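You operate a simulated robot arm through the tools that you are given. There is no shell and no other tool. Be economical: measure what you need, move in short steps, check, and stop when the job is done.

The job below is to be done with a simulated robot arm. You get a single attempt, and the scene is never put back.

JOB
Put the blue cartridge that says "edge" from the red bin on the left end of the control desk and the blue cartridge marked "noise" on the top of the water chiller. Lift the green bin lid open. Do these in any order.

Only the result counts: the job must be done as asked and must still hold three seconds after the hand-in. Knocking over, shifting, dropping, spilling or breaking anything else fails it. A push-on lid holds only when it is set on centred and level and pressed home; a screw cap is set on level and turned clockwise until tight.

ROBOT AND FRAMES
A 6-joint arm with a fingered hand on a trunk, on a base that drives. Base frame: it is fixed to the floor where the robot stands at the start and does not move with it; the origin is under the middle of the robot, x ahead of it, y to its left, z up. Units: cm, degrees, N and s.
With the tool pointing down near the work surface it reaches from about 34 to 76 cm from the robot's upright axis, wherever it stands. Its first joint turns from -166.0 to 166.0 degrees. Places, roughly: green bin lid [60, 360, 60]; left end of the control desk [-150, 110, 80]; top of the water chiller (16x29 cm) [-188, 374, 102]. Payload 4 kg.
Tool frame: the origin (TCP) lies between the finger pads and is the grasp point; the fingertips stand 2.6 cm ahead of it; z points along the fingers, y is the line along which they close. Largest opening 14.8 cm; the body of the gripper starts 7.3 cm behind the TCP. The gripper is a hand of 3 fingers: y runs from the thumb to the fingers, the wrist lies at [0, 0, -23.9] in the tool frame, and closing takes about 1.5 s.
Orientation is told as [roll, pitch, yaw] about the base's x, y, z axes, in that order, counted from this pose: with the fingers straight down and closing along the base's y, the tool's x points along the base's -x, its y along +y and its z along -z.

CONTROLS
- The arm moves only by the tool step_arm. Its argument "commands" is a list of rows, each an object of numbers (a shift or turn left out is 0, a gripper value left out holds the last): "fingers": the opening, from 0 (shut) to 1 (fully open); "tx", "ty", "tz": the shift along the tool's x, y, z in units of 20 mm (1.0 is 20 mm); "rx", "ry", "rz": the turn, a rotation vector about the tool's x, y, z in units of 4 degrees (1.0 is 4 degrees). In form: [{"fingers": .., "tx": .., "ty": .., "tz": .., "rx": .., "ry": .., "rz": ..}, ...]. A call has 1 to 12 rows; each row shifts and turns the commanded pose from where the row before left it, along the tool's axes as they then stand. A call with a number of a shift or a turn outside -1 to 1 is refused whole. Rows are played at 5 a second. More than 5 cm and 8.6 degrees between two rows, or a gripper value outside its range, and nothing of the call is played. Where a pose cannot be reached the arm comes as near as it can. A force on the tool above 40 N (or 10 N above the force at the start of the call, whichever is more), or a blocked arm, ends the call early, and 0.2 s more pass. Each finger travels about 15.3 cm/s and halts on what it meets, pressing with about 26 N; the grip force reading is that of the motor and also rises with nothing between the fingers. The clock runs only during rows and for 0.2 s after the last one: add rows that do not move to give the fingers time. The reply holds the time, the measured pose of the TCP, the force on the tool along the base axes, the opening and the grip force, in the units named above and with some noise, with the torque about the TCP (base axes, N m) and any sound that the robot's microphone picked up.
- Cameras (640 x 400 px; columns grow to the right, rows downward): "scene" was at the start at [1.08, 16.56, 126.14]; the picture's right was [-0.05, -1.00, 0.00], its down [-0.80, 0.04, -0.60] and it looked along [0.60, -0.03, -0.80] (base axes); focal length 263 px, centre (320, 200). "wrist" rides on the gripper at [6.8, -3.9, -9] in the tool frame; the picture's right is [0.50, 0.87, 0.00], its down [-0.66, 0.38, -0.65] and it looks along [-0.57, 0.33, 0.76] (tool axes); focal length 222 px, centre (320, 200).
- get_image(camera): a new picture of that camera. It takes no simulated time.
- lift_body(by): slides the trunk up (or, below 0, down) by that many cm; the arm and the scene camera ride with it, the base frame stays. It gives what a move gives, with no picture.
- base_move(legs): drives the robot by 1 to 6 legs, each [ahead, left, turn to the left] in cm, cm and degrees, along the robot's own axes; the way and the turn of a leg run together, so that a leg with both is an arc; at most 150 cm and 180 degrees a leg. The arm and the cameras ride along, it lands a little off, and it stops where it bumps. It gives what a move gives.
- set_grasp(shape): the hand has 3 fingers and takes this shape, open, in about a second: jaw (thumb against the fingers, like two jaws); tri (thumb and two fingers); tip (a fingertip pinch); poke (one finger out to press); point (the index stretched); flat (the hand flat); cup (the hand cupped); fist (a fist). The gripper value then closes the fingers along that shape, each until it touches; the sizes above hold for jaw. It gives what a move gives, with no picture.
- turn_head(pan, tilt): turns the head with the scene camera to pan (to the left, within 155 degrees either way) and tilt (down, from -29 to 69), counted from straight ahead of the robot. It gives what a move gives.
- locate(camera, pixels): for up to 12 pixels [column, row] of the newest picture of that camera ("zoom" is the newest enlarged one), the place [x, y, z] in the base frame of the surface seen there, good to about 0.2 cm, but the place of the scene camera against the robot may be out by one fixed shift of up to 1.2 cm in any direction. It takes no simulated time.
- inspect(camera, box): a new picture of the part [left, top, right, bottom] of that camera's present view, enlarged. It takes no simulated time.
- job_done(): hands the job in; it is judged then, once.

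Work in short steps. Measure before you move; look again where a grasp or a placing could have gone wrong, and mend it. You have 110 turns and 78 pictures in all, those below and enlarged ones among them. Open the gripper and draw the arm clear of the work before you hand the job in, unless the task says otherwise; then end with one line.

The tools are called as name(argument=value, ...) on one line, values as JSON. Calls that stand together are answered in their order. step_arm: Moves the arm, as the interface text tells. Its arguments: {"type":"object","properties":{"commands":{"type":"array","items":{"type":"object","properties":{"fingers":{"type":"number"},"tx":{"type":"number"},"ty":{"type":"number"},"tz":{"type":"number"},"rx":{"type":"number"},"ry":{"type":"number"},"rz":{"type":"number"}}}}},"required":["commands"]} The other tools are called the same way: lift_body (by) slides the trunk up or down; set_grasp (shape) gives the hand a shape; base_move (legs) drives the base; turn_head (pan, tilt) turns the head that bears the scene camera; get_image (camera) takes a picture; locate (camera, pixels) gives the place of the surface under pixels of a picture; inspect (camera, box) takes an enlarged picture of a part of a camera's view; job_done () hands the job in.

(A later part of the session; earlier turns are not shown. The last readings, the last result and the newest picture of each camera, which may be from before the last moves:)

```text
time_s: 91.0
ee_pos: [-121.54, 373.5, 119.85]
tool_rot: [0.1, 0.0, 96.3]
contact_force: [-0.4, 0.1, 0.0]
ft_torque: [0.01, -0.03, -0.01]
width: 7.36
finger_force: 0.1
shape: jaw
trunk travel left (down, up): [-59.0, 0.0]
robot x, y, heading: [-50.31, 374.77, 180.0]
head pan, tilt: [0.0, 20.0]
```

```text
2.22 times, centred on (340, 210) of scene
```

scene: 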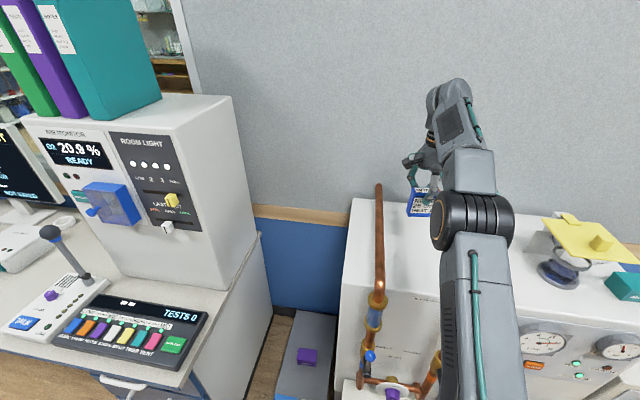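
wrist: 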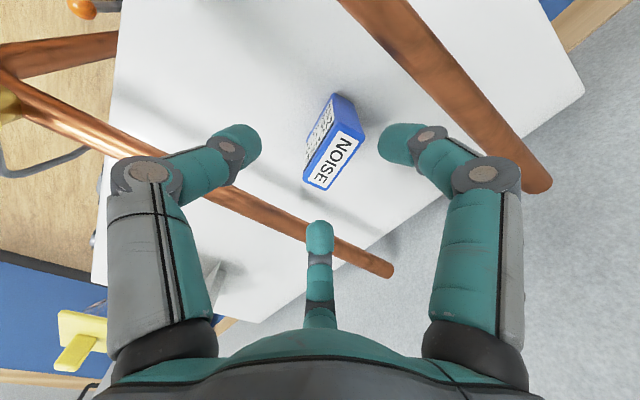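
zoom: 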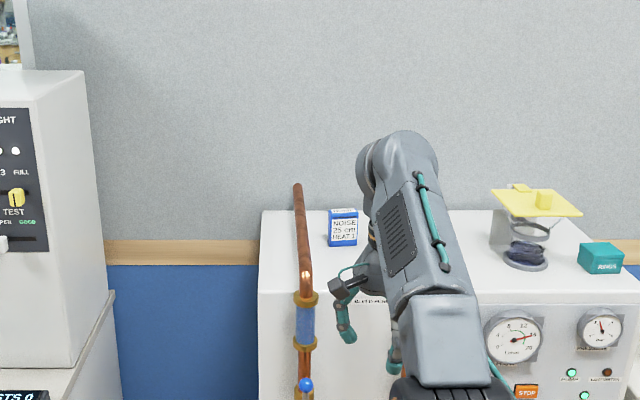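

NOISE is standing on the chiller top. The arm reports "out of reach" while retracting; now free of the chiller, I try moving it down and back.

step_arm(commands=[{"tz": 0.8}, {"tz": 0.8}, {"tz": 0.8}, {"ty": -0.8}, {"ty": -0.8}, {}])

```text
time_s: 92.4
ee_pos: [-122.91, 373.69, 116.15]
tool_rot: [0.1, 0.0, 96.4]
contact_force: [0.6, 0.2, 0.3]
ft_torque: [0.02, 0.02, 0.01]
width: 7.38
finger_force: 0.0
shape: jaw
out of reach, approached as far as the arm can: row 1, 2, 3, 4, 5
trunk travel left (down, up): [-59.0, 0.0]
robot x, y, heading: [-50.59, 375.29, 180.1]
head pan, tilt: [0.0, 20.0]
```

step_arm(commands=[{"tz": 1}, {"tz": 1}, {"tz": 1}, {"tz": 1}, {"tz": 1}, {"ty": -1}, {"ty": -1}, {"ty": -1}, {"ty": -1}, {"ty": -1}])

```text
time_s: 94.6
ee_pos: [-124.91, 374.9, 109.18]
tool_rot: [0.1, 0.1, 96.4]
contact_force: [-0.3, -0.2, -0.4]
ft_torque: [-0.05, -0.04, -0.01]
width: 7.36
finger_force: 0.1
shape: jaw
out of reach, approached as far as the arm can: row 1, 2, 3, 4, 5, 6, 7, 8, 9, 10
trunk travel left (down, up): [-59.0, 0.0]
robot x, y, heading: [-50.46, 375.03, 180.1]
head pan, tilt: [0.0, 20.0]
```

step_arm(commands=[{"ty": -0.3}, {"ty": -0.3}, {"ty": -0.3}, {"tz": -0.5, "ty": -0.3}, {"tz": -0.5, "ty": -0.3}, {"tz": -0.5, "ty": -0.3}])

get_image(camera="scene")

```text
time_s: 96.0
ee_pos: [-124.12, 375.02, 112.38]
tool_rot: [0.1, 0.0, 96.2]
contact_force: [0.1, -0.2, 0.2]
ft_torque: [0.03, 0.0, 0.05]
width: 7.37
finger_force: 0.0
shape: jaw
out of reach, approached as far as the arm can: row 1, 2, 3, 5
trunk travel left (down, up): [-59.0, 0.0]
robot x, y, heading: [-50.62, 374.64, 179.9]
head pan, tilt: [0.0, 20.0]
```

```text
45 pictures are left
```

scene: 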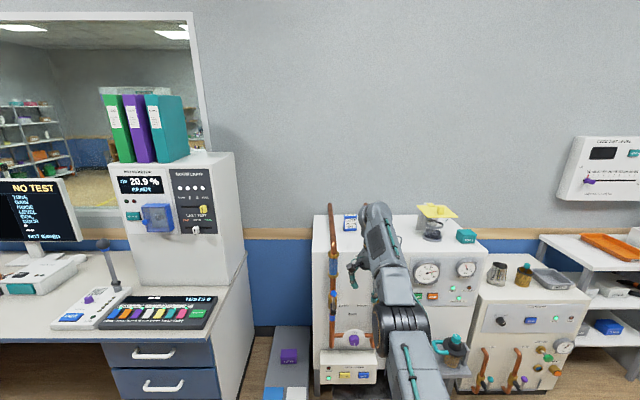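

step_arm(commands=[{"ty": -0.6, "tz": -0.4}, {"ty": -0.8, "tz": -0.3}, {"ty": -1}, {"ty": -1}, {"ty": -1}, {"ty": -1}, {"ty": -1}, {"ty": -1}])

```text
time_s: 97.8
ee_pos: [-122.71, 375.96, 116.24]
tool_rot: [0.0, -0.1, 96.4]
contact_force: [-0.9, 0.0, -0.6]
ft_torque: [0.03, -0.01, 0.01]
width: 7.39
finger_force: 0.2
shape: jaw
out of reach, approached as far as the arm can: row 1, 2, 3, 4, 5, 6, 7, 8
trunk travel left (down, up): [-59.0, 0.0]
robot x, y, heading: [-50.6, 374.71, 179.8]
head pan, tilt: [0.0, 20.0]
```

The arm seems to be tracking a commanded pose it can't reach. I test with outward steps (free space ahead) to see how the command stands.

step_arm(commands=[{"ty": 1}, {"ty": 1}, {"ty": 1}, {"ty": 1}, {"ty": 1}, {"ty": 1}])

```text
time_s: 99.2
ee_pos: [-123.36, 375.55, 116.04]
tool_rot: [0.3, 0.0, 96.3]
contact_force: [-0.4, 0.0, -0.4]
ft_torque: [-0.01, 0.0, 0.0]
width: 7.39
finger_force: 0.0
shape: jaw
out of reach, approached as far as the arm can: row 1, 2, 3, 4, 5, 6
trunk travel left (down, up): [-59.0, 0.0]
robot x, y, heading: [-50.44, 374.84, 179.8]
head pan, tilt: [0.0, 20.0]
```

The solver seems stuck at the stretched-out arm. I try many small steps up and inward.

step_arm(commands=[{"ty": -0.1, "tz": -0.3}, {"ty": -0.1, "tz": -0.3}, {"ty": -0.15, "tz": -0.3}, {"ty": -0.15, "tz": -0.3}, {"ty": -0.2, "tz": -0.3}, {"ty": -0.2, "tz": -0.3}, {"ty": -0.25, "tz": -0.3}, {"ty": -0.25, "tz": -0.3}, {"ty": -0.3, "tz": -0.3}, {"ty": -0.3, "tz": -0.2}, {"ty": -0.3, "tz": -0.2}, {"ty": -0.3, "tz": -0.2}])

```text
time_s: 101.8
ee_pos: [-118.15, 376.09, 122.57]
tool_rot: [0.3, -0.1, 96.4]
contact_force: [-0.6, 0.0, -0.3]
ft_torque: [0.01, 0.01, 0.02]
width: 7.35
finger_force: 0.0
shape: jaw
trunk travel left (down, up): [-59.0, 0.0]
robot x, y, heading: [-50.66, 374.86, 179.9]
head pan, tilt: [0.0, 20.0]
```

Freed: all rows were reached. I continue retracting with moderate steps.

step_arm(commands=[{"ty": -0.3}, {"ty": -0.3}, {"ty": -0.4}, {"ty": -0.5}, {"ty": -0.7}, {"ty": -1}, {"ty": -1}, {"ty": -1}, {"ty": -1}, {"ty": -1}, {"ty": -1}, {"ty": -1}])

lift_body(by=-36)

```text
time_s: 104.4
ee_pos: [-99.8, 378.06, 122.6]
tool_rot: [0.2, 0.0, 96.2]
contact_force: [0.1, 0.6, -0.2]
ft_torque: [0.01, 0.0, -0.02]
width: 7.38
finger_force: 0.0
shape: jaw
trunk travel left (down, up): [-59.0, 0.0]
robot x, y, heading: [-50.04, 374.91, 179.8]
head pan, tilt: [0.0, 20.0]
```

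```text
time_s: 107.9
ee_pos: [-99.93, 378.05, 86.53]
tool_rot: [0.1, 0.0, 96.3]
contact_force: [-0.5, 0.0, 0.8]
ft_torque: [0.02, 0.01, -0.02]
width: 7.38
finger_force: 0.1
shape: jaw
trunk travel left (down, up): [-23.0, 36.0]
robot x, y, heading: [-50.33, 374.63, 179.9]
head pan, tilt: [0.0, 20.0]
```

Now I turn the robot around to face the green bin and look at it.

base_move(legs=[[0, 0, 180]])

turn_head(pan=15, tilt=40)

get_image(camera="scene")

```text
time_s: 115.7
ee_pos: [-1.26, 372.26, 86.55]
tool_rot: [0.1, 0.0, -83.0]
contact_force: [0.2, 0.5, 0.1]
ft_torque: [-0.03, -0.01, 0.01]
width: 7.37
finger_force: 0.0
shape: jaw
trunk travel left (down, up): [-23.0, 36.0]
robot x, y, heading: [-50.55, 375.03, 0.6]
head pan, tilt: [0.0, 20.0]
```

```text
time_s: 116.5
ee_pos: [-1.17, 372.31, 86.52]
tool_rot: [0.2, 0.1, -83.0]
contact_force: [-0.7, 0.9, -0.2]
ft_torque: [-0.03, 0.0, 0.01]
width: 7.37
finger_force: 0.1
shape: jaw
trunk travel left (down, up): [-23.0, 36.0]
robot x, y, heading: [-50.69, 374.81, 0.7]
head pan, tilt: [15.0, 40.0]
```

```text
44 pictures are left
```

scene: 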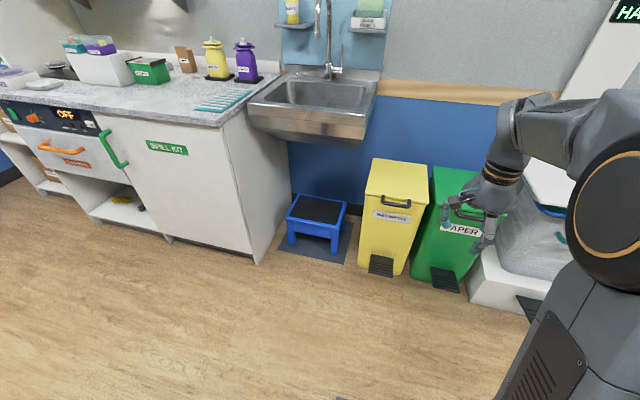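

inspect(camera="scene", box=[340, 140, 520, 310])

locate(camera="zoom", pixels=[[330, 200], [335, 110], [340, 225], [310, 330], [210, 195], [225, 165], [180, 145], [100, 140], [380, 490], [300, 350], [400, 360], [330, 90]])

```text
2.35 times, centred on (430, 225) of scene
```

zoom: 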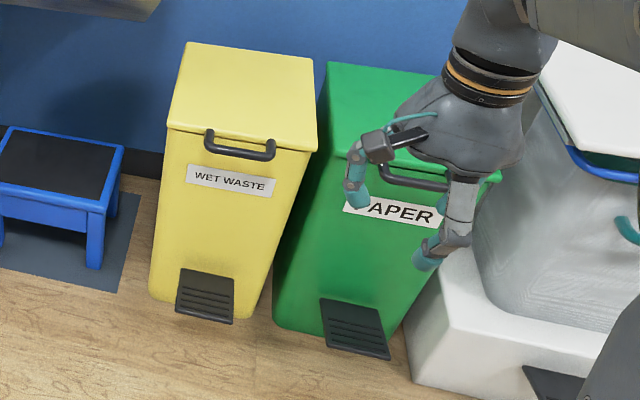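

```text
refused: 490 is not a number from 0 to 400
```

locate(camera="zoom", pixels=[[325, 160], [335, 70], [390, 75], [385, 182], [430, 186], [492, 175], [350, 205], [270, 150], [210, 150], [270, 135], [315, 150], [355, 300]])

step_arm(commands=[{"tx": -1}, {"tx": -1}, {"tx": -1}, {"tx": -1}, {"tx": -1}, {"tx": -1}, {"tx": -1}, {"tx": -1}, {"tx": -1}, {"tx": -1}, {"tx": -1}, {"tx": -1}])

inspect(camera="scene", box=[360, 140, 540, 310])

```text
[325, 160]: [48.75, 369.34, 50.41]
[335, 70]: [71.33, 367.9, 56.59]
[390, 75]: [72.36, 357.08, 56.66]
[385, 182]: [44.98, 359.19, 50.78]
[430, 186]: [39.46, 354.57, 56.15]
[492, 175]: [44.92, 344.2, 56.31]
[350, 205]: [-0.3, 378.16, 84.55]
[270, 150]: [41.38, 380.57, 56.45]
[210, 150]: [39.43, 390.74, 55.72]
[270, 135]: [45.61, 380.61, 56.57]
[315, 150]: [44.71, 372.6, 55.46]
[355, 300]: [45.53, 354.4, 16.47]
```

```text
time_s: 119.1
ee_pos: [1.71, 348.52, 86.57]
tool_rot: [0.1, -0.1, -83.0]
contact_force: [-0.1, 0.8, 0.8]
ft_torque: [-0.05, 0.0, 0.0]
width: 7.38
finger_force: 0.0
shape: jaw
trunk travel left (down, up): [-23.0, 36.0]
robot x, y, heading: [-50.8, 374.85, 0.7]
head pan, tilt: [15.0, 40.0]
```

```text
2.35 times, centred on (450, 225) of scene
```

zoom: 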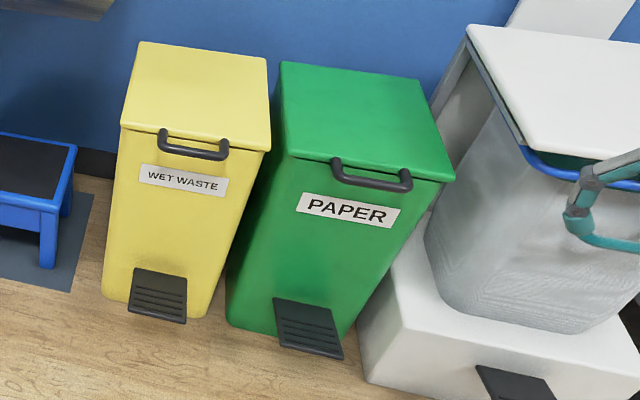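

The green bin's lid handle is a bar on the front edge, around zoom (372,183). I measure the lid corners and the bar.

locate(camera="zoom", pixels=[[285, 68], [412, 82], [447, 174], [290, 148], [340, 177], [372, 183], [405, 186], [337, 162], [405, 172], [372, 189], [360, 150], [370, 168]])

inspect(camera="scene", box=[430, 170, 500, 220])

```text
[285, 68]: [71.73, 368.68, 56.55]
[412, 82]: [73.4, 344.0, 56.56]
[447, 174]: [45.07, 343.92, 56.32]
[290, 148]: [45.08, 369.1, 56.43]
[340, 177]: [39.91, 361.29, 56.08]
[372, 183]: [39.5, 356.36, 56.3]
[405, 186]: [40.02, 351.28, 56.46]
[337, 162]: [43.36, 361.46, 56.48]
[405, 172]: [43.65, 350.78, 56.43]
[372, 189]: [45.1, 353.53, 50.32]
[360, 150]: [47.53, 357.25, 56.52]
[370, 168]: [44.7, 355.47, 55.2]
```

```text
8.00 times, centred on (465, 195) of scene
```

zoom: 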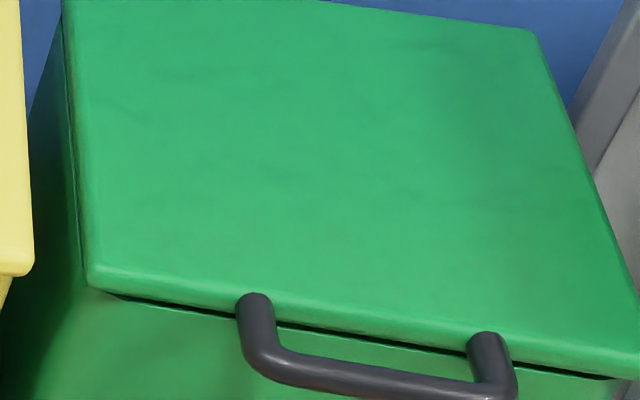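

I bring the arm back to straight ahead, fix the yaw to -90, and shift the robot sideways to line up with the handle (y≈356).

step_arm(commands=[{"tx": 1, "rz": 0.6}, {"tx": 1, "rz": 0.6}, {"tx": 1, "rz": 0.55}, {"tx": 1}, {"tx": 1}, {"tx": 1}, {"tx": 1}, {"tx": 1}, {"tx": 1}, {"tx": 1}, {"tx": 1}, {"tx": 1}])

base_move(legs=[[0, -18, -0.7]])

```text
time_s: 121.7
ee_pos: [1.2, 372.5, 86.52]
tool_rot: [0.2, 0.1, -89.9]
contact_force: [0.2, -0.3, 0.1]
ft_torque: [0.03, -0.01, 0.0]
width: 7.34
finger_force: 0.1
shape: jaw
trunk travel left (down, up): [-23.0, 36.0]
robot x, y, heading: [-50.62, 374.7, 0.2]
head pan, tilt: [15.0, 40.0]
```

```text
time_s: 123.2
ee_pos: [1.28, 353.8, 86.52]
tool_rot: [0.2, 0.1, -90.7]
contact_force: [-0.4, -0.6, 0.0]
ft_torque: [0.01, 0.02, 0.01]
width: 7.35
finger_force: 0.1
shape: jaw
trunk travel left (down, up): [-23.0, 36.0]
robot x, y, heading: [-50.58, 356.86, -0.3]
head pan, tilt: [15.0, 40.0]
```

Now I tilt the hand to point forward (+x) while moving it out, so the wrist stays in reach.

step_arm(commands=[{"rx": -1, "ty": 0.55}, {"rx": -1, "ty": 0.55, "tz": 0.04}, {"rx": -1, "ty": 0.54, "tz": 0.08}, {"rx": -1, "ty": 0.54, "tz": 0.11}, {"rx": -1, "ty": 0.53, "tz": 0.15}, {"rx": -1, "ty": 0.52, "tz": 0.19}, {"rx": -1, "ty": 0.5, "tz": 0.22}, {"rx": -1, "ty": 0.49, "tz": 0.26}, {"rx": -1, "ty": 0.47, "tz": 0.29}, {"rx": -1, "ty": 0.44, "tz": 0.32}, {"rx": -1, "ty": 0.42, "tz": 0.35}])

```text
time_s: 125.6
ee_pos: [13.33, 353.64, 86.64]
tool_rot: [44.3, 0.0, -90.7]
contact_force: [0.4, -0.1, -0.1]
ft_torque: [-0.03, 0.0, -0.01]
width: 7.36
finger_force: 0.1
shape: jaw
trunk travel left (down, up): [-23.0, 36.0]
robot x, y, heading: [-50.38, 357.07, -0.1]
head pan, tilt: [15.0, 40.0]
```

step_arm(commands=[{"rx": -1, "ty": 0.39, "tz": 0.38}, {"rx": -1, "ty": 0.37, "tz": 0.41}, {"rx": -1, "ty": 0.34, "tz": 0.43}, {"rx": -1, "ty": 0.31, "tz": 0.46}, {"rx": -1, "ty": 0.27, "tz": 0.48}, {"rx": -1, "ty": 0.24, "tz": 0.5}, {"rx": -1, "ty": 0.21, "tz": 0.51}, {"rx": -1, "ty": 0.17, "tz": 0.52}, {"rx": -1, "ty": 0.13, "tz": 0.53}, {"rx": -1, "ty": 0.1, "tz": 0.54}, {"rx": -1, "ty": 0.06, "tz": 0.55}])

get_image(camera="wrist")

get_image(camera="scene")

```text
time_s: 128.0
ee_pos: [23.04, 352.2, 85.43]
tool_rot: [80.0, -1.4, -92.7]
contact_force: [0.6, 0.5, 0.1]
ft_torque: [0.01, 0.0, -0.03]
width: 7.38
finger_force: 0.1
shape: jaw
out of reach, approached as far as the arm can: row 2, 3, 4
trunk travel left (down, up): [-23.0, 36.0]
robot x, y, heading: [-50.67, 356.79, -0.3]
head pan, tilt: [15.0, 40.0]
```

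```text
40 pictures are left
```

wrist: 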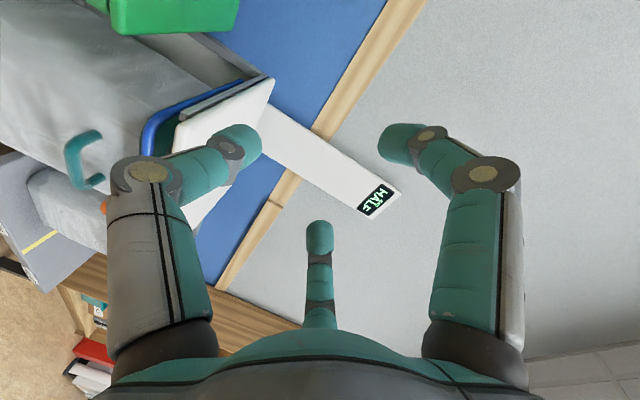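

```text
39 pictures are left
```

scene: 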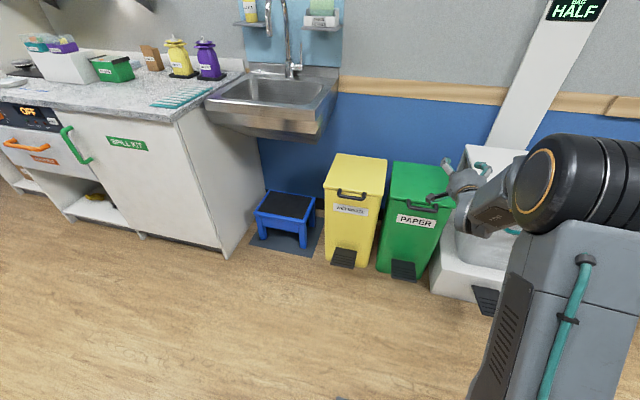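

The hand points forward, 10° down. I lower the trunk so TCP is near handle height (still 14 cm in front of the bar), then step the arm down the rest.

lift_body(by=-22.5)

step_arm(commands=[{"ty": -0.6, "tx": 0.4}, {"ty": -0.6, "tx": 0.4}, {"ty": -0.6, "tx": 0.4}, {"ty": -0.6, "tx": 0.4}, {"ty": -0.6, "tx": 0.4}, {"ty": -0.6}])

get_image(camera="wrist")

```text
time_s: 130.4
ee_pos: [22.92, 352.24, 62.81]
tool_rot: [79.9, -1.4, -92.8]
contact_force: [0.0, 0.2, -0.7]
ft_torque: [0.03, -0.03, 0.0]
width: 7.4
finger_force: 0.1
shape: jaw
trunk travel left (down, up): [-0.5, 58.5]
robot x, y, heading: [-50.53, 357.14, -0.2]
head pan, tilt: [15.0, 40.0]
```

```text
time_s: 131.8
ee_pos: [21.93, 356.2, 55.65]
tool_rot: [79.9, -1.7, -92.7]
contact_force: [0.3, 0.2, 0.1]
ft_torque: [0.03, -0.03, -0.02]
width: 7.32
finger_force: 0.0
shape: jaw
trunk travel left (down, up): [-0.5, 58.5]
robot x, y, heading: [-50.66, 357.04, 0.0]
head pan, tilt: [15.0, 40.0]
```

```text
38 pictures are left
```

wrist: 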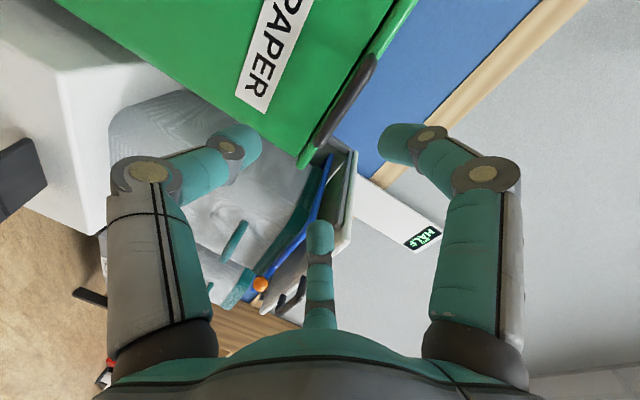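

The bar is visible at (345,100) edge-on. I locate it with the wrist camera for exact height.

inspect(camera="wrist", box=[270, 20, 430, 180])

locate(camera="wrist", pixels=[[365, 70], [350, 92], [330, 120], [320, 135], [355, 75], [325, 115], [400, 15], [300, 160]])

```text
2.50 times, centred on (350, 100) of wrist
```

zoom: 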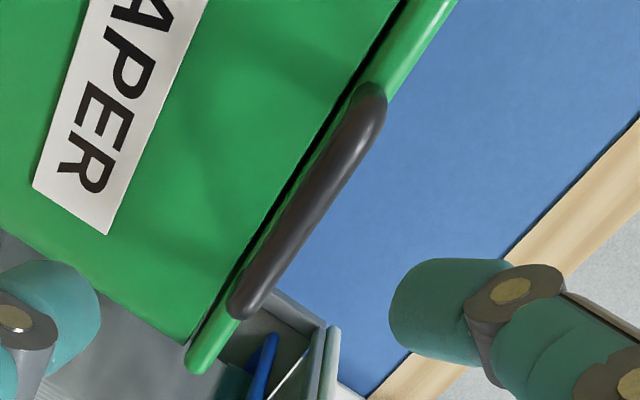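

```text
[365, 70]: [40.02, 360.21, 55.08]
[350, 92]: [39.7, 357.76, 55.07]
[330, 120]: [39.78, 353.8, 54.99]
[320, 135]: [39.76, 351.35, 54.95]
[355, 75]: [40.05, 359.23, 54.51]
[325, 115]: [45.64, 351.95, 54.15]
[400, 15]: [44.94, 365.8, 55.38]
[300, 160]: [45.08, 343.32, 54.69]
```

Bar centre ≈ (40.5, 356, 55.1). I drive 14 cm forward, keeping the hand in front of the bar.

base_move(legs=[[13, 0, 0]])

get_image(camera="wrist")

locate(camera="wrist", pixels=[[320, 30], [330, 60], [310, 80], [300, 100], [340, 40], [350, 50]])

```text
time_s: 133.1
ee_pos: [34.92, 356.17, 55.63]
tool_rot: [79.9, -1.5, -92.6]
contact_force: [0.5, -0.1, -0.5]
ft_torque: [-0.01, -0.01, 0.0]
width: 7.37
finger_force: 0.0
shape: jaw
trunk travel left (down, up): [-0.5, 58.5]
robot x, y, heading: [-37.68, 356.89, -0.1]
head pan, tilt: [15.0, 40.0]
```

```text
36 pictures are left
```

wrist: 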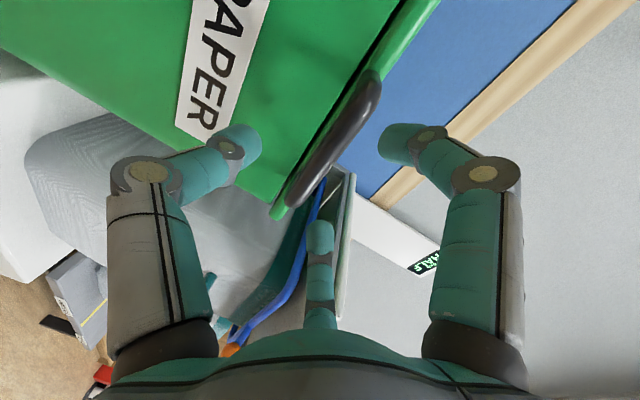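

```text
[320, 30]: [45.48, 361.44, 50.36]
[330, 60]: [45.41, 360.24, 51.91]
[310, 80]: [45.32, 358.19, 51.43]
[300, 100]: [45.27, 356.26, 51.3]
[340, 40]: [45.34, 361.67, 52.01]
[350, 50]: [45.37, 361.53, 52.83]
```

The bar lies between thumb (below) and fingers (above). I advance 5.5 cm so the bar is at the grasp point.

step_arm(commands=[{"tz": 0.7, "ty": 0.06}, {"tz": 0.7, "ty": 0.06}, {"tz": 0.7, "ty": 0.06}, {"tz": 0.7, "ty": 0.06}, {}])

get_image(camera="wrist")

```text
time_s: 134.3
ee_pos: [40.56, 355.92, 55.1]
tool_rot: [79.9, -1.5, -92.6]
contact_force: [0.3, -0.6, -0.9]
ft_torque: [-0.01, -0.02, 0.03]
width: 7.37
finger_force: 0.0
shape: jaw
trunk travel left (down, up): [-0.5, 58.5]
robot x, y, heading: [-37.69, 356.81, -0.2]
head pan, tilt: [15.0, 40.0]
```

```text
35 pictures are left
```

wrist: 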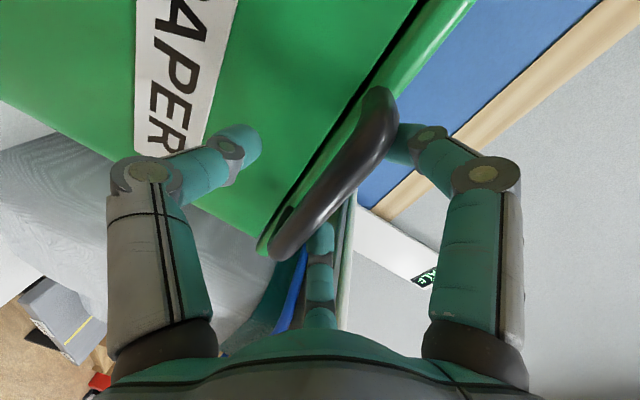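

The bar is caged between thumb and fingers. I close loosely around it (opening ≈3.5 cm) and start lifting gently along the arc.

step_arm(commands=[{"fingers": 0.22}, {}, {}, {}, {"ty": 0.4}, {"ty": 0.5}, {"ty": 0.5}, {"ty": 0.5}, {}])

get_image(camera="scene")

```text
time_s: 136.3
ee_pos: [41.2, 355.95, 58.79]
tool_rot: [80.0, -1.6, -92.7]
contact_force: [0.6, 0.8, -1.5]
ft_torque: [-0.02, 0.0, 0.01]
width: 3.31
finger_force: 0.1
shape: jaw
trunk travel left (down, up): [-0.5, 58.5]
robot x, y, heading: [-37.32, 357.01, -0.1]
head pan, tilt: [15.0, 40.0]
```

```text
34 pictures are left
```

scene: 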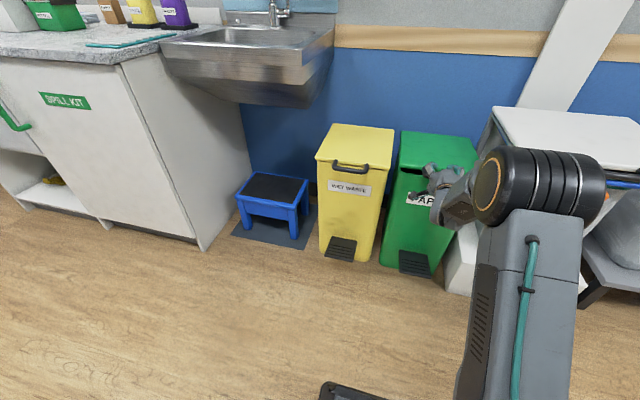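

get_image(camera="wrist")

```text
33 pictures are left
```

wrist: 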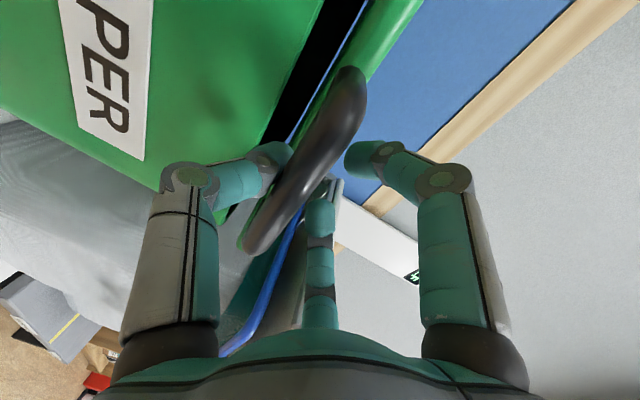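

The lid follows easily (gap visible at (300,80)). I continue the arc about the hinge, tilting the hand with the lid.

step_arm(commands=[{"ty": 0.88, "tz": -0.04, "rx": 0.6}, {"ty": 0.88, "tz": -0.02, "rx": 0.6}, {"ty": 0.88, "tz": -0.01, "rx": 0.6}, {"ty": 0.88, "rx": 0.6}, {"ty": 0.88, "tz": 0.01, "rx": 0.6}, {"ty": 0.88, "tz": 0.02, "rx": 0.6}, {"ty": 0.88, "tz": 0.03, "rx": 0.6}, {"ty": 0.88, "tz": 0.04, "rx": 0.6}, {"ty": 0.88, "tz": 0.05, "rx": 0.6}])

get_image(camera="wrist")

get_image(camera="scene")

```text
time_s: 138.3
ee_pos: [44.86, 354.51, 70.66]
tool_rot: [63.1, -3.1, -95.9]
contact_force: [-0.6, 0.5, -0.2]
ft_torque: [0.01, -0.02, -0.01]
width: 3.29
finger_force: 0.1
shape: jaw
out of reach, approached as far as the arm can: row 6, 7, 8, 9
trunk travel left (down, up): [-0.5, 58.5]
robot x, y, heading: [-37.51, 356.69, -0.2]
head pan, tilt: [15.0, 40.0]
```

```text
32 pictures are left
```

wrist: 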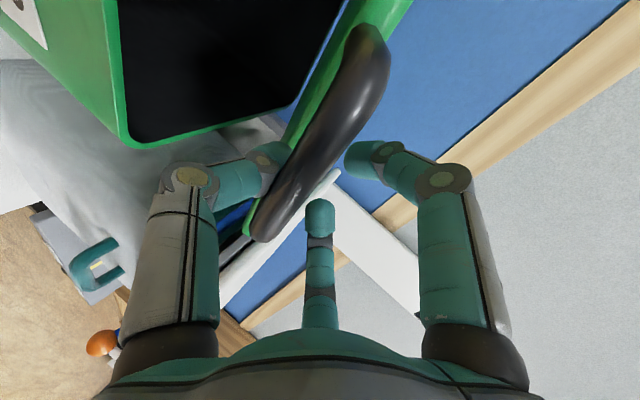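

```text
31 pictures are left
```

scene: 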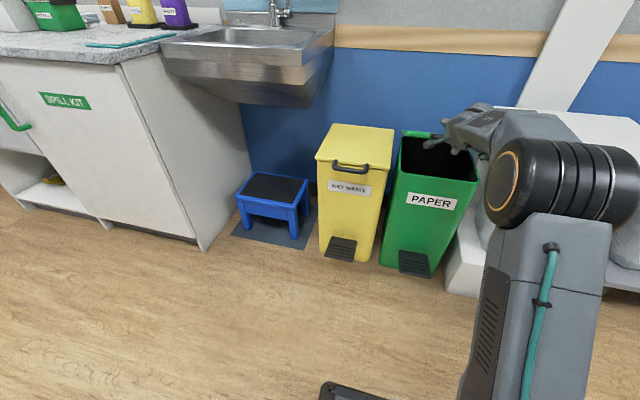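

The lid is about 30° open. I continue with small alternating trunk lifts and forward drives.

lift_body(by=4)

base_move(legs=[[3.5, 0, 0]])

lift_body(by=4)

base_move(legs=[[3.5, 0, 0]])

get_image(camera="wrist")

```text
time_s: 139.1
ee_pos: [44.97, 354.47, 74.63]
tool_rot: [63.1, -3.1, -96.0]
contact_force: [-1.0, -0.1, -0.4]
ft_torque: [-0.01, 0.03, -0.03]
width: 3.26
finger_force: 0.1
shape: jaw
trunk travel left (down, up): [-4.5, 54.5]
robot x, y, heading: [-37.06, 356.87, -0.3]
head pan, tilt: [15.0, 40.0]
```

```text
time_s: 140.0
ee_pos: [48.45, 354.49, 74.61]
tool_rot: [63.2, -2.9, -96.0]
contact_force: [0.6, 0.8, -1.0]
ft_torque: [0.05, -0.03, 0.04]
width: 3.28
finger_force: 0.0
shape: jaw
trunk travel left (down, up): [-4.5, 54.5]
robot x, y, heading: [-34.12, 356.89, -0.2]
head pan, tilt: [15.0, 40.0]
```

```text
time_s: 140.8
ee_pos: [48.45, 354.47, 78.79]
tool_rot: [63.1, -2.9, -95.9]
contact_force: [-0.2, 0.2, -1.6]
ft_torque: [0.0, -0.03, 0.02]
width: 3.3
finger_force: 0.0
shape: jaw
trunk travel left (down, up): [-8.5, 50.5]
robot x, y, heading: [-34.07, 356.69, -0.0]
head pan, tilt: [15.0, 40.0]
```

```text
time_s: 141.7
ee_pos: [51.83, 354.44, 78.71]
tool_rot: [63.2, -2.9, -96.0]
contact_force: [-2.4, 0.1, 2.4]
ft_torque: [0.0, 0.09, 0.03]
width: 3.23
finger_force: 0.1
shape: jaw
trunk travel left (down, up): [-8.5, 50.5]
robot x, y, heading: [-30.64, 356.8, -0.1]
head pan, tilt: [15.0, 40.0]
```

```text
30 pictures are left
```

wrist: 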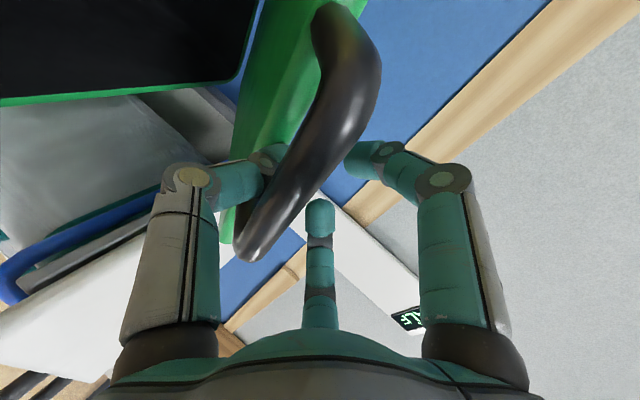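

Lid near 48°. I lift a bit and tilt the hand further down so it follows the bar.

lift_body(by=3)

step_arm(commands=[{"rx": 0.7}, {"rx": 0.7}, {"rx": 0.7}, {"rx": 0.7}])

base_move(legs=[[4, 0, 0]])

get_image(camera="wrist")

```text
time_s: 142.4
ee_pos: [51.99, 354.43, 81.6]
tool_rot: [63.2, -3.0, -95.9]
contact_force: [0.5, 0.3, -0.9]
ft_torque: [-0.01, 0.01, 0.03]
width: 3.31
finger_force: 0.0
shape: jaw
trunk travel left (down, up): [-11.5, 47.5]
robot x, y, heading: [-30.43, 357.16, -0.1]
head pan, tilt: [15.0, 40.0]
```

```text
time_s: 143.4
ee_pos: [50.19, 356.11, 79.65]
tool_rot: [52.6, -3.4, -96.5]
contact_force: [0.0, -1.2, -0.7]
ft_torque: [0.04, 0.02, 0.02]
width: 3.3
finger_force: 0.1
shape: jaw
out of reach, approached as far as the arm can: row 3, 4
trunk travel left (down, up): [-11.5, 47.5]
robot x, y, heading: [-30.77, 356.82, 0.0]
head pan, tilt: [15.0, 40.0]
```

```text
time_s: 144.3
ee_pos: [54.23, 356.17, 79.97]
tool_rot: [52.8, -3.5, -96.5]
contact_force: [-9.3, -1.1, 9.8]
ft_torque: [0.02, 0.2, 0.01]
width: 3.28
finger_force: 0.1
shape: jaw
trunk travel left (down, up): [-11.5, 47.5]
robot x, y, heading: [-26.3, 356.66, -0.2]
head pan, tilt: [15.0, 40.0]
```

```text
29 pictures are left
```

wrist: 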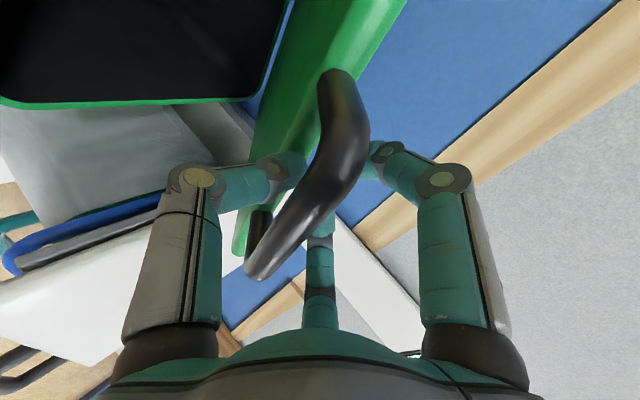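

A radial push of ~13 N shows the hand is pressed toward the hinge; I lift the trunk to follow the arc upward.

lift_body(by=3)

base_move(legs=[[3, 0, 0]])

lift_body(by=3)

get_image(camera="wrist")

```text
time_s: 145.1
ee_pos: [54.17, 356.12, 82.88]
tool_rot: [52.6, -3.5, -96.6]
contact_force: [0.1, -0.9, -0.7]
ft_torque: [0.02, 0.0, -0.01]
width: 3.27
finger_force: 0.0
shape: jaw
trunk travel left (down, up): [-14.5, 44.5]
robot x, y, heading: [-26.69, 356.91, -0.2]
head pan, tilt: [15.0, 40.0]
```

```text
time_s: 145.9
ee_pos: [57.25, 356.15, 82.83]
tool_rot: [52.8, -3.4, -96.7]
contact_force: [-4.0, -1.1, 4.5]
ft_torque: [-0.02, 0.05, -0.06]
width: 3.26
finger_force: 0.0
shape: jaw
trunk travel left (down, up): [-14.5, 44.5]
robot x, y, heading: [-23.67, 356.61, -0.1]
head pan, tilt: [15.0, 40.0]
```

```text
time_s: 146.7
ee_pos: [57.21, 356.17, 85.83]
tool_rot: [52.7, -3.5, -96.6]
contact_force: [-0.5, 0.6, 0.1]
ft_torque: [0.02, 0.02, 0.02]
width: 3.29
finger_force: 0.0
shape: jaw
trunk travel left (down, up): [-17.5, 41.5]
robot x, y, heading: [-23.28, 356.66, -0.4]
head pan, tilt: [15.0, 40.0]
```

```text
28 pictures are left
```

wrist: 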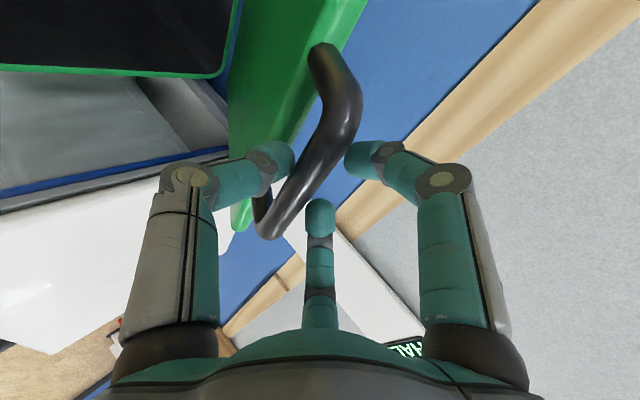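

base_move(legs=[[4, 0, 0]])

lift_body(by=1.5)

base_move(legs=[[4, 0, 0]])

lift_body(by=1.5)

get_image(camera="wrist")

get_image(camera="scene")

```text
time_s: 147.5
ee_pos: [61.37, 356.12, 85.75]
tool_rot: [52.7, -3.5, -96.6]
contact_force: [1.4, 0.3, -0.7]
ft_torque: [-0.03, -0.08, -0.01]
width: 3.29
finger_force: 0.0
shape: jaw
trunk travel left (down, up): [-17.5, 41.5]
robot x, y, heading: [-19.54, 357.1, 0.1]
head pan, tilt: [15.0, 40.0]
```

```text
time_s: 148.2
ee_pos: [61.28, 356.11, 87.3]
tool_rot: [52.8, -3.4, -96.6]
contact_force: [-0.3, -1.0, 0.5]
ft_torque: [0.05, 0.0, -0.04]
width: 3.29
finger_force: 0.1
shape: jaw
trunk travel left (down, up): [-19.0, 40.0]
robot x, y, heading: [-19.42, 357.06, -0.3]
head pan, tilt: [15.0, 40.0]
```

```text
time_s: 149.0
ee_pos: [65.24, 356.14, 87.26]
tool_rot: [52.7, -3.5, -96.6]
contact_force: [-0.3, -0.6, -0.2]
ft_torque: [-0.01, 0.02, 0.01]
width: 3.27
finger_force: 0.1
shape: jaw
trunk travel left (down, up): [-19.0, 40.0]
robot x, y, heading: [-15.71, 356.56, -0.1]
head pan, tilt: [15.0, 40.0]
```

```text
time_s: 149.7
ee_pos: [65.36, 356.1, 88.85]
tool_rot: [52.7, -3.5, -96.6]
contact_force: [0.5, 0.2, 0.5]
ft_torque: [0.0, -0.01, -0.02]
width: 3.29
finger_force: 0.0
shape: jaw
trunk travel left (down, up): [-20.5, 38.5]
robot x, y, heading: [-15.15, 356.97, 0.1]
head pan, tilt: [15.0, 40.0]
```

```text
27 pictures are left
```

wrist: 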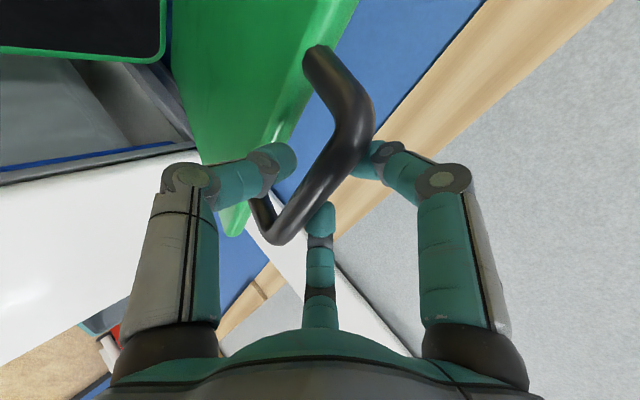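

```text
26 pictures are left
```

scene: 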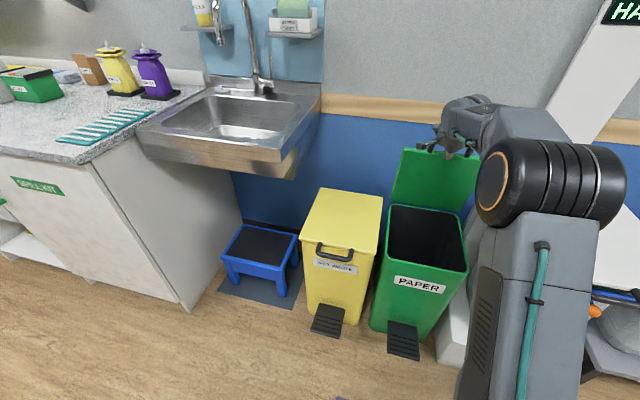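

Lid ~77° open. I push further past vertical, watching the force.

base_move(legs=[[4, 0, 0]])

base_move(legs=[[4, 0, 0]])

get_image(camera="wrist")

```text
time_s: 150.5
ee_pos: [69.33, 356.25, 88.85]
tool_rot: [52.7, -3.5, -96.5]
contact_force: [0.4, 0.0, 0.7]
ft_torque: [0.0, -0.02, 0.0]
width: 3.26
finger_force: 0.1
shape: jaw
trunk travel left (down, up): [-20.5, 38.5]
robot x, y, heading: [-11.42, 356.67, -0.3]
head pan, tilt: [15.0, 40.0]
```

```text
time_s: 151.4
ee_pos: [73.22, 356.21, 88.78]
tool_rot: [52.8, -3.6, -96.6]
contact_force: [1.4, 0.0, 1.2]
ft_torque: [0.0, 0.04, 0.01]
width: 3.27
finger_force: 0.1
shape: jaw
trunk travel left (down, up): [-20.5, 38.5]
robot x, y, heading: [-7.71, 356.71, -0.0]
head pan, tilt: [15.0, 40.0]
```

```text
25 pictures are left
```

wrist: 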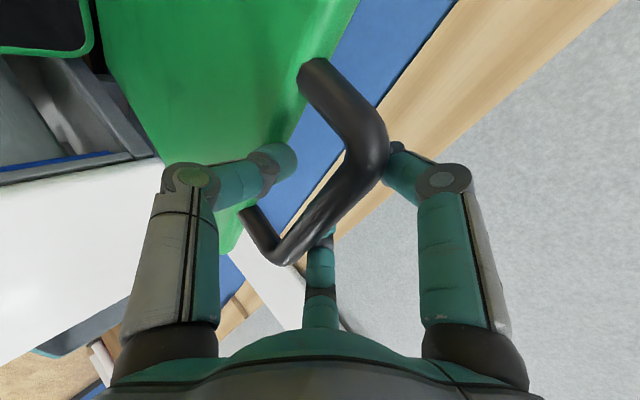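

locate(camera="wrist", pixels=[[130, 50], [200, 120], [250, 60], [300, 40], [310, 190], [230, 140], [420, 100], [320, 75]])

```text
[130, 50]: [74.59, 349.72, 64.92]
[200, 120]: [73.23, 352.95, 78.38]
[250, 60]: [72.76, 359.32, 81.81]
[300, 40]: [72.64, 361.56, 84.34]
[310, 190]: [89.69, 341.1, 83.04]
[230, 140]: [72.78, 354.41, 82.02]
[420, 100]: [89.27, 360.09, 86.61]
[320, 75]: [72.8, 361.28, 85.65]
```

The lid plane is at about 84°. I push on past vertical.

base_move(legs=[[4, 0, 0]])

base_move(legs=[[4, 0, 0]])

get_image(camera="wrist")

locate(camera="wrist", pixels=[[130, 50], [200, 120], [250, 60], [300, 40], [230, 140], [180, 80]])

```text
time_s: 152.3
ee_pos: [77.29, 356.18, 88.88]
tool_rot: [52.7, -3.4, -96.5]
contact_force: [0.1, -0.5, 1.3]
ft_torque: [-0.03, 0.01, 0.0]
width: 3.24
finger_force: 0.1
shape: jaw
trunk travel left (down, up): [-20.5, 38.5]
robot x, y, heading: [-3.97, 356.57, 0.2]
head pan, tilt: [15.0, 40.0]
```

```text
time_s: 153.2
ee_pos: [81.23, 356.16, 88.8]
tool_rot: [52.7, -3.6, -96.6]
contact_force: [-0.4, 0.0, 0.7]
ft_torque: [-0.01, 0.02, -0.01]
width: 3.27
finger_force: 0.1
shape: jaw
trunk travel left (down, up): [-20.5, 38.5]
robot x, y, heading: [0.54, 356.72, -0.1]
head pan, tilt: [15.0, 40.0]
```

```text
24 pictures are left
```

wrist: 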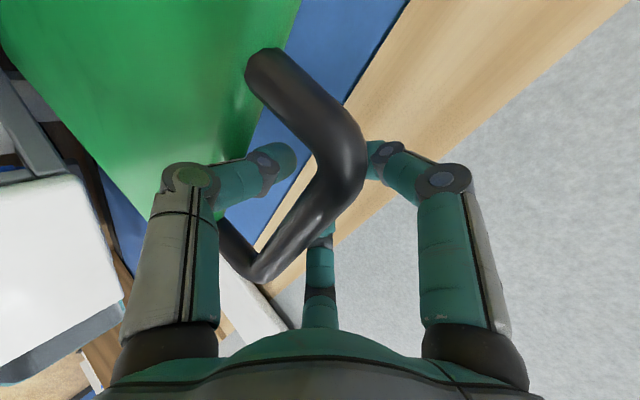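

```text
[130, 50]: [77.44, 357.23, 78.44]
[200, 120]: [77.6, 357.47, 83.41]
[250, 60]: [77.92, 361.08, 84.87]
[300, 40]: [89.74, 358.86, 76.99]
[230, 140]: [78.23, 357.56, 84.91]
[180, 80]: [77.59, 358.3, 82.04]
```

The lid is ~97°, past vertical. I open the fingers and draw back along the hand's axis.

step_arm(commands=[{"fingers": 0.5}, {}, {}, {}, {"tz": -0.5}, {"tz": -0.5}, {"tz": -0.5}])

get_image(camera="wrist")

```text
time_s: 154.8
ee_pos: [78.97, 356.47, 90.53]
tool_rot: [52.5, -3.5, -96.5]
contact_force: [-0.1, 1.1, 0.4]
ft_torque: [0.0, 0.0, -0.02]
width: 7.32
finger_force: 0.0
shape: jaw
trunk travel left (down, up): [-20.5, 38.5]
robot x, y, heading: [0.35, 357.05, -0.0]
head pan, tilt: [15.0, 40.0]
```

```text
23 pictures are left
```

wrist: 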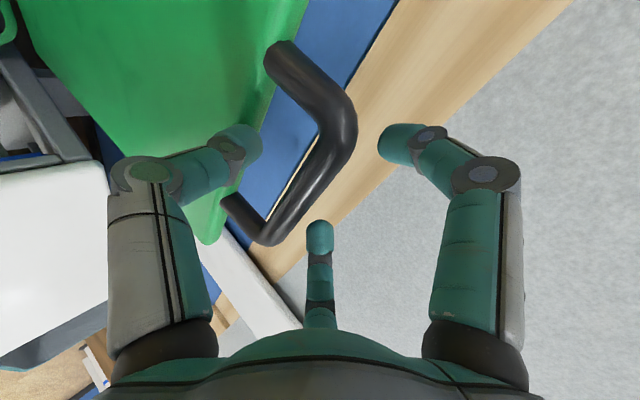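

The bar is free between the open fingers. I continue withdrawing.

step_arm(commands=[{"tz": -0.6}, {"tz": -0.7}, {"tz": -0.7}, {"tz": -0.7}, {"tz": -0.7}, {"tz": -0.7}])

get_image(camera="wrist")

```text
time_s: 156.2
ee_pos: [72.47, 357.71, 95.43]
tool_rot: [52.8, -3.6, -96.5]
contact_force: [0.5, 0.0, -0.2]
ft_torque: [-0.04, 0.02, -0.03]
width: 7.34
finger_force: 0.0
shape: jaw
trunk travel left (down, up): [-20.5, 38.5]
robot x, y, heading: [0.7, 357.49, 0.0]
head pan, tilt: [15.0, 40.0]
```

```text
22 pictures are left
```

wrist: 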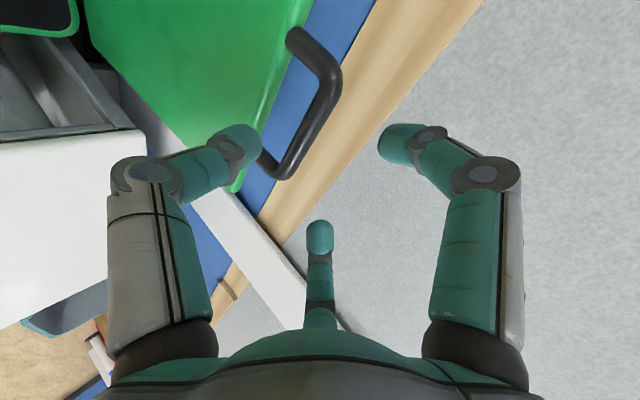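

The lid stays. I raise the trunk slightly, back off straight, and check the bin.

lift_body(by=6)

base_move(legs=[[-60, 0, 0]])

turn_head(pan=10, tilt=30)

get_image(camera="scene")

```text
time_s: 157.2
ee_pos: [72.47, 357.61, 101.47]
tool_rot: [52.7, -3.6, -96.5]
contact_force: [-0.8, -0.5, -0.1]
ft_torque: [0.0, 0.0, -0.01]
width: 7.36
finger_force: 0.1
shape: jaw
trunk travel left (down, up): [-26.5, 32.5]
robot x, y, heading: [0.28, 356.47, 0.1]
head pan, tilt: [15.0, 40.0]
```

```text
time_s: 160.6
ee_pos: [12.23, 357.3, 101.61]
tool_rot: [52.7, -3.5, -97.0]
contact_force: [0.0, 0.0, 0.0]
ft_torque: [-0.02, -0.02, 0.0]
width: 7.34
finger_force: 0.0
shape: jaw
trunk travel left (down, up): [-26.5, 32.5]
robot x, y, heading: [-59.91, 357.35, -0.3]
head pan, tilt: [15.0, 40.0]
```

```text
time_s: 161.3
ee_pos: [12.13, 357.27, 101.39]
tool_rot: [52.7, -3.5, -97.2]
contact_force: [-0.6, 0.1, 0.1]
ft_torque: [0.0, 0.02, 0.01]
width: 7.32
finger_force: 0.1
shape: jaw
trunk travel left (down, up): [-26.5, 32.5]
robot x, y, heading: [-59.72, 357.28, -0.2]
head pan, tilt: [10.0, 30.0]
```

```text
21 pictures are left
```

scene: 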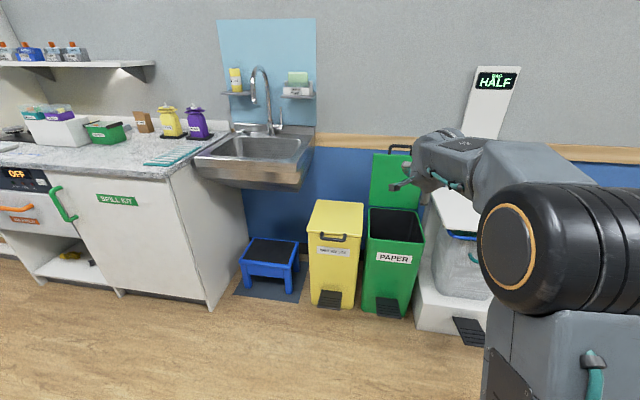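

The bin lid stands open on its own. Now I bring the hand back to pointing down and retracted, ready to return for EDGE.

step_arm(commands=[{"rx": 1, "ty": -0.49, "tz": -0.64}, {"rx": 1, "ty": -0.53, "tz": -0.6}, {"rx": 1, "ty": -0.57, "tz": -0.56}, {"rx": 1, "ty": -0.61, "tz": -0.52}, {"rx": 1, "ty": -0.64, "tz": -0.48}, {"rx": 1, "ty": -0.67, "tz": -0.43}, {"rx": 1, "ty": -0.7, "tz": -0.38}, {"rx": 1, "ty": -0.73, "tz": -0.33}, {"rx": 1, "ty": -0.75, "tz": -0.28}, {"rx": 1, "ty": -0.77, "tz": -0.23}, {"rx": 1, "ty": -0.78, "tz": -0.18}, {"rx": 1, "ty": -0.79, "tz": -0.12}])

```text
time_s: 163.9
ee_pos: [-10.66, 365.75, 80.02]
tool_rot: [20.2, -6.4, -98.9]
contact_force: [-0.5, 0.4, 0.7]
ft_torque: [-0.01, 0.01, 0.0]
width: 7.35
finger_force: 0.2
shape: jaw
out of reach, approached as far as the arm can: row 1, 2, 3, 4, 5, 6, 7, 8, 9, 10, 11, 12
trunk travel left (down, up): [-26.5, 32.5]
robot x, y, heading: [-59.6, 357.06, -0.4]
head pan, tilt: [10.0, 30.0]
```

step_arm(commands=[{"rx": 0.8, "ty": -0.2, "tz": -0.4}, {"rx": 0.8, "tz": -0.4}, {"rx": 0.8, "tz": -0.4}, {"rx": 0.8, "tz": -0.4}, {"rx": 0.8, "tz": -0.4}, {"rx": 0.8, "tz": -0.4}, {"ry": 0.8}, {"ry": 0.8}, {}])

```text
time_s: 165.9
ee_pos: [-13.08, 366.31, 76.18]
tool_rot: [19.0, -1.4, -97.1]
contact_force: [0.1, 0.4, 0.5]
ft_torque: [-0.02, 0.01, 0.05]
width: 7.37
finger_force: 0.1
shape: jaw
out of reach, approached as far as the arm can: row 1, 2, 3, 4, 5, 6, 7, 8
trunk travel left (down, up): [-26.5, 32.5]
robot x, y, heading: [-59.5, 357.14, -0.4]
head pan, tilt: [10.0, 30.0]
```

Stuck near the inner limit; I move outward in small steps with the rotation.

step_arm(commands=[{"ty": 0.4}, {"ty": 0.4}, {"ty": 0.4}, {"ty": 0.4, "rx": 0.3}, {"ty": 0.4, "rx": 0.4}, {"ty": 0.4, "rx": 0.4}, {"ty": 0.4, "rx": 0.4}, {"ty": 0.4, "rx": 0.5}, {"ty": 0.3, "rx": 0.5}, {"rx": 0.5}, {"rx": 0.5}, {"rx": 0.5}])

get_image(camera="scene")

```text
time_s: 168.5
ee_pos: [-11.26, 366.68, 73.33]
tool_rot: [16.9, -1.8, -97.3]
contact_force: [-1.1, 0.3, -0.3]
ft_torque: [0.02, 0.01, 0.02]
width: 7.37
finger_force: 0.0
shape: jaw
out of reach, approached as far as the arm can: row 1, 2, 3, 4, 5, 6, 7, 8, 9, 11
trunk travel left (down, up): [-26.5, 32.5]
robot x, y, heading: [-59.71, 356.99, -0.7]
head pan, tilt: [10.0, 30.0]
```

```text
20 pictures are left
```

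scene: 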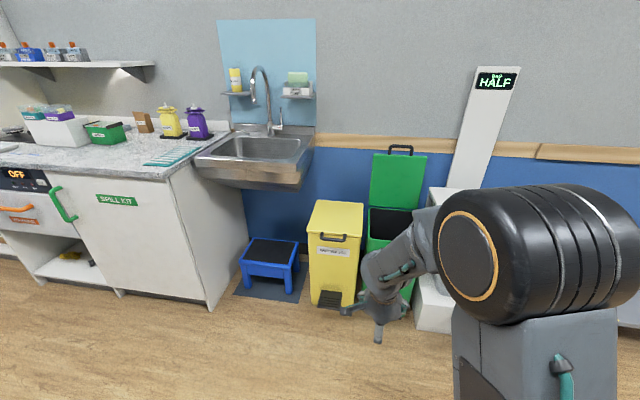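

step_arm(commands=[{"rx": 0.3}, {"rx": 0.3}, {"rx": 0.3}, {"rx": 0.3}, {"rx": 0.3}, {"rx": 0.3}, {"tz": -0.2}, {"tz": -0.2}, {"tz": -0.2}, {"tz": -0.2}, {"tz": -0.2}, {"tz": -0.2}])

```text
time_s: 171.1
ee_pos: [-11.61, 366.63, 72.37]
tool_rot: [15.5, -2.5, -97.4]
contact_force: [-1.0, -0.5, 0.8]
ft_torque: [-0.01, -0.03, 0.0]
width: 7.38
finger_force: 0.1
shape: jaw
out of reach, approached as far as the arm can: row 1, 2, 4, 5, 7, 8, 9, 10, 11, 12
trunk travel left (down, up): [-26.5, 32.5]
robot x, y, heading: [-59.46, 356.88, -0.4]
head pan, tilt: [10.0, 30.0]
```

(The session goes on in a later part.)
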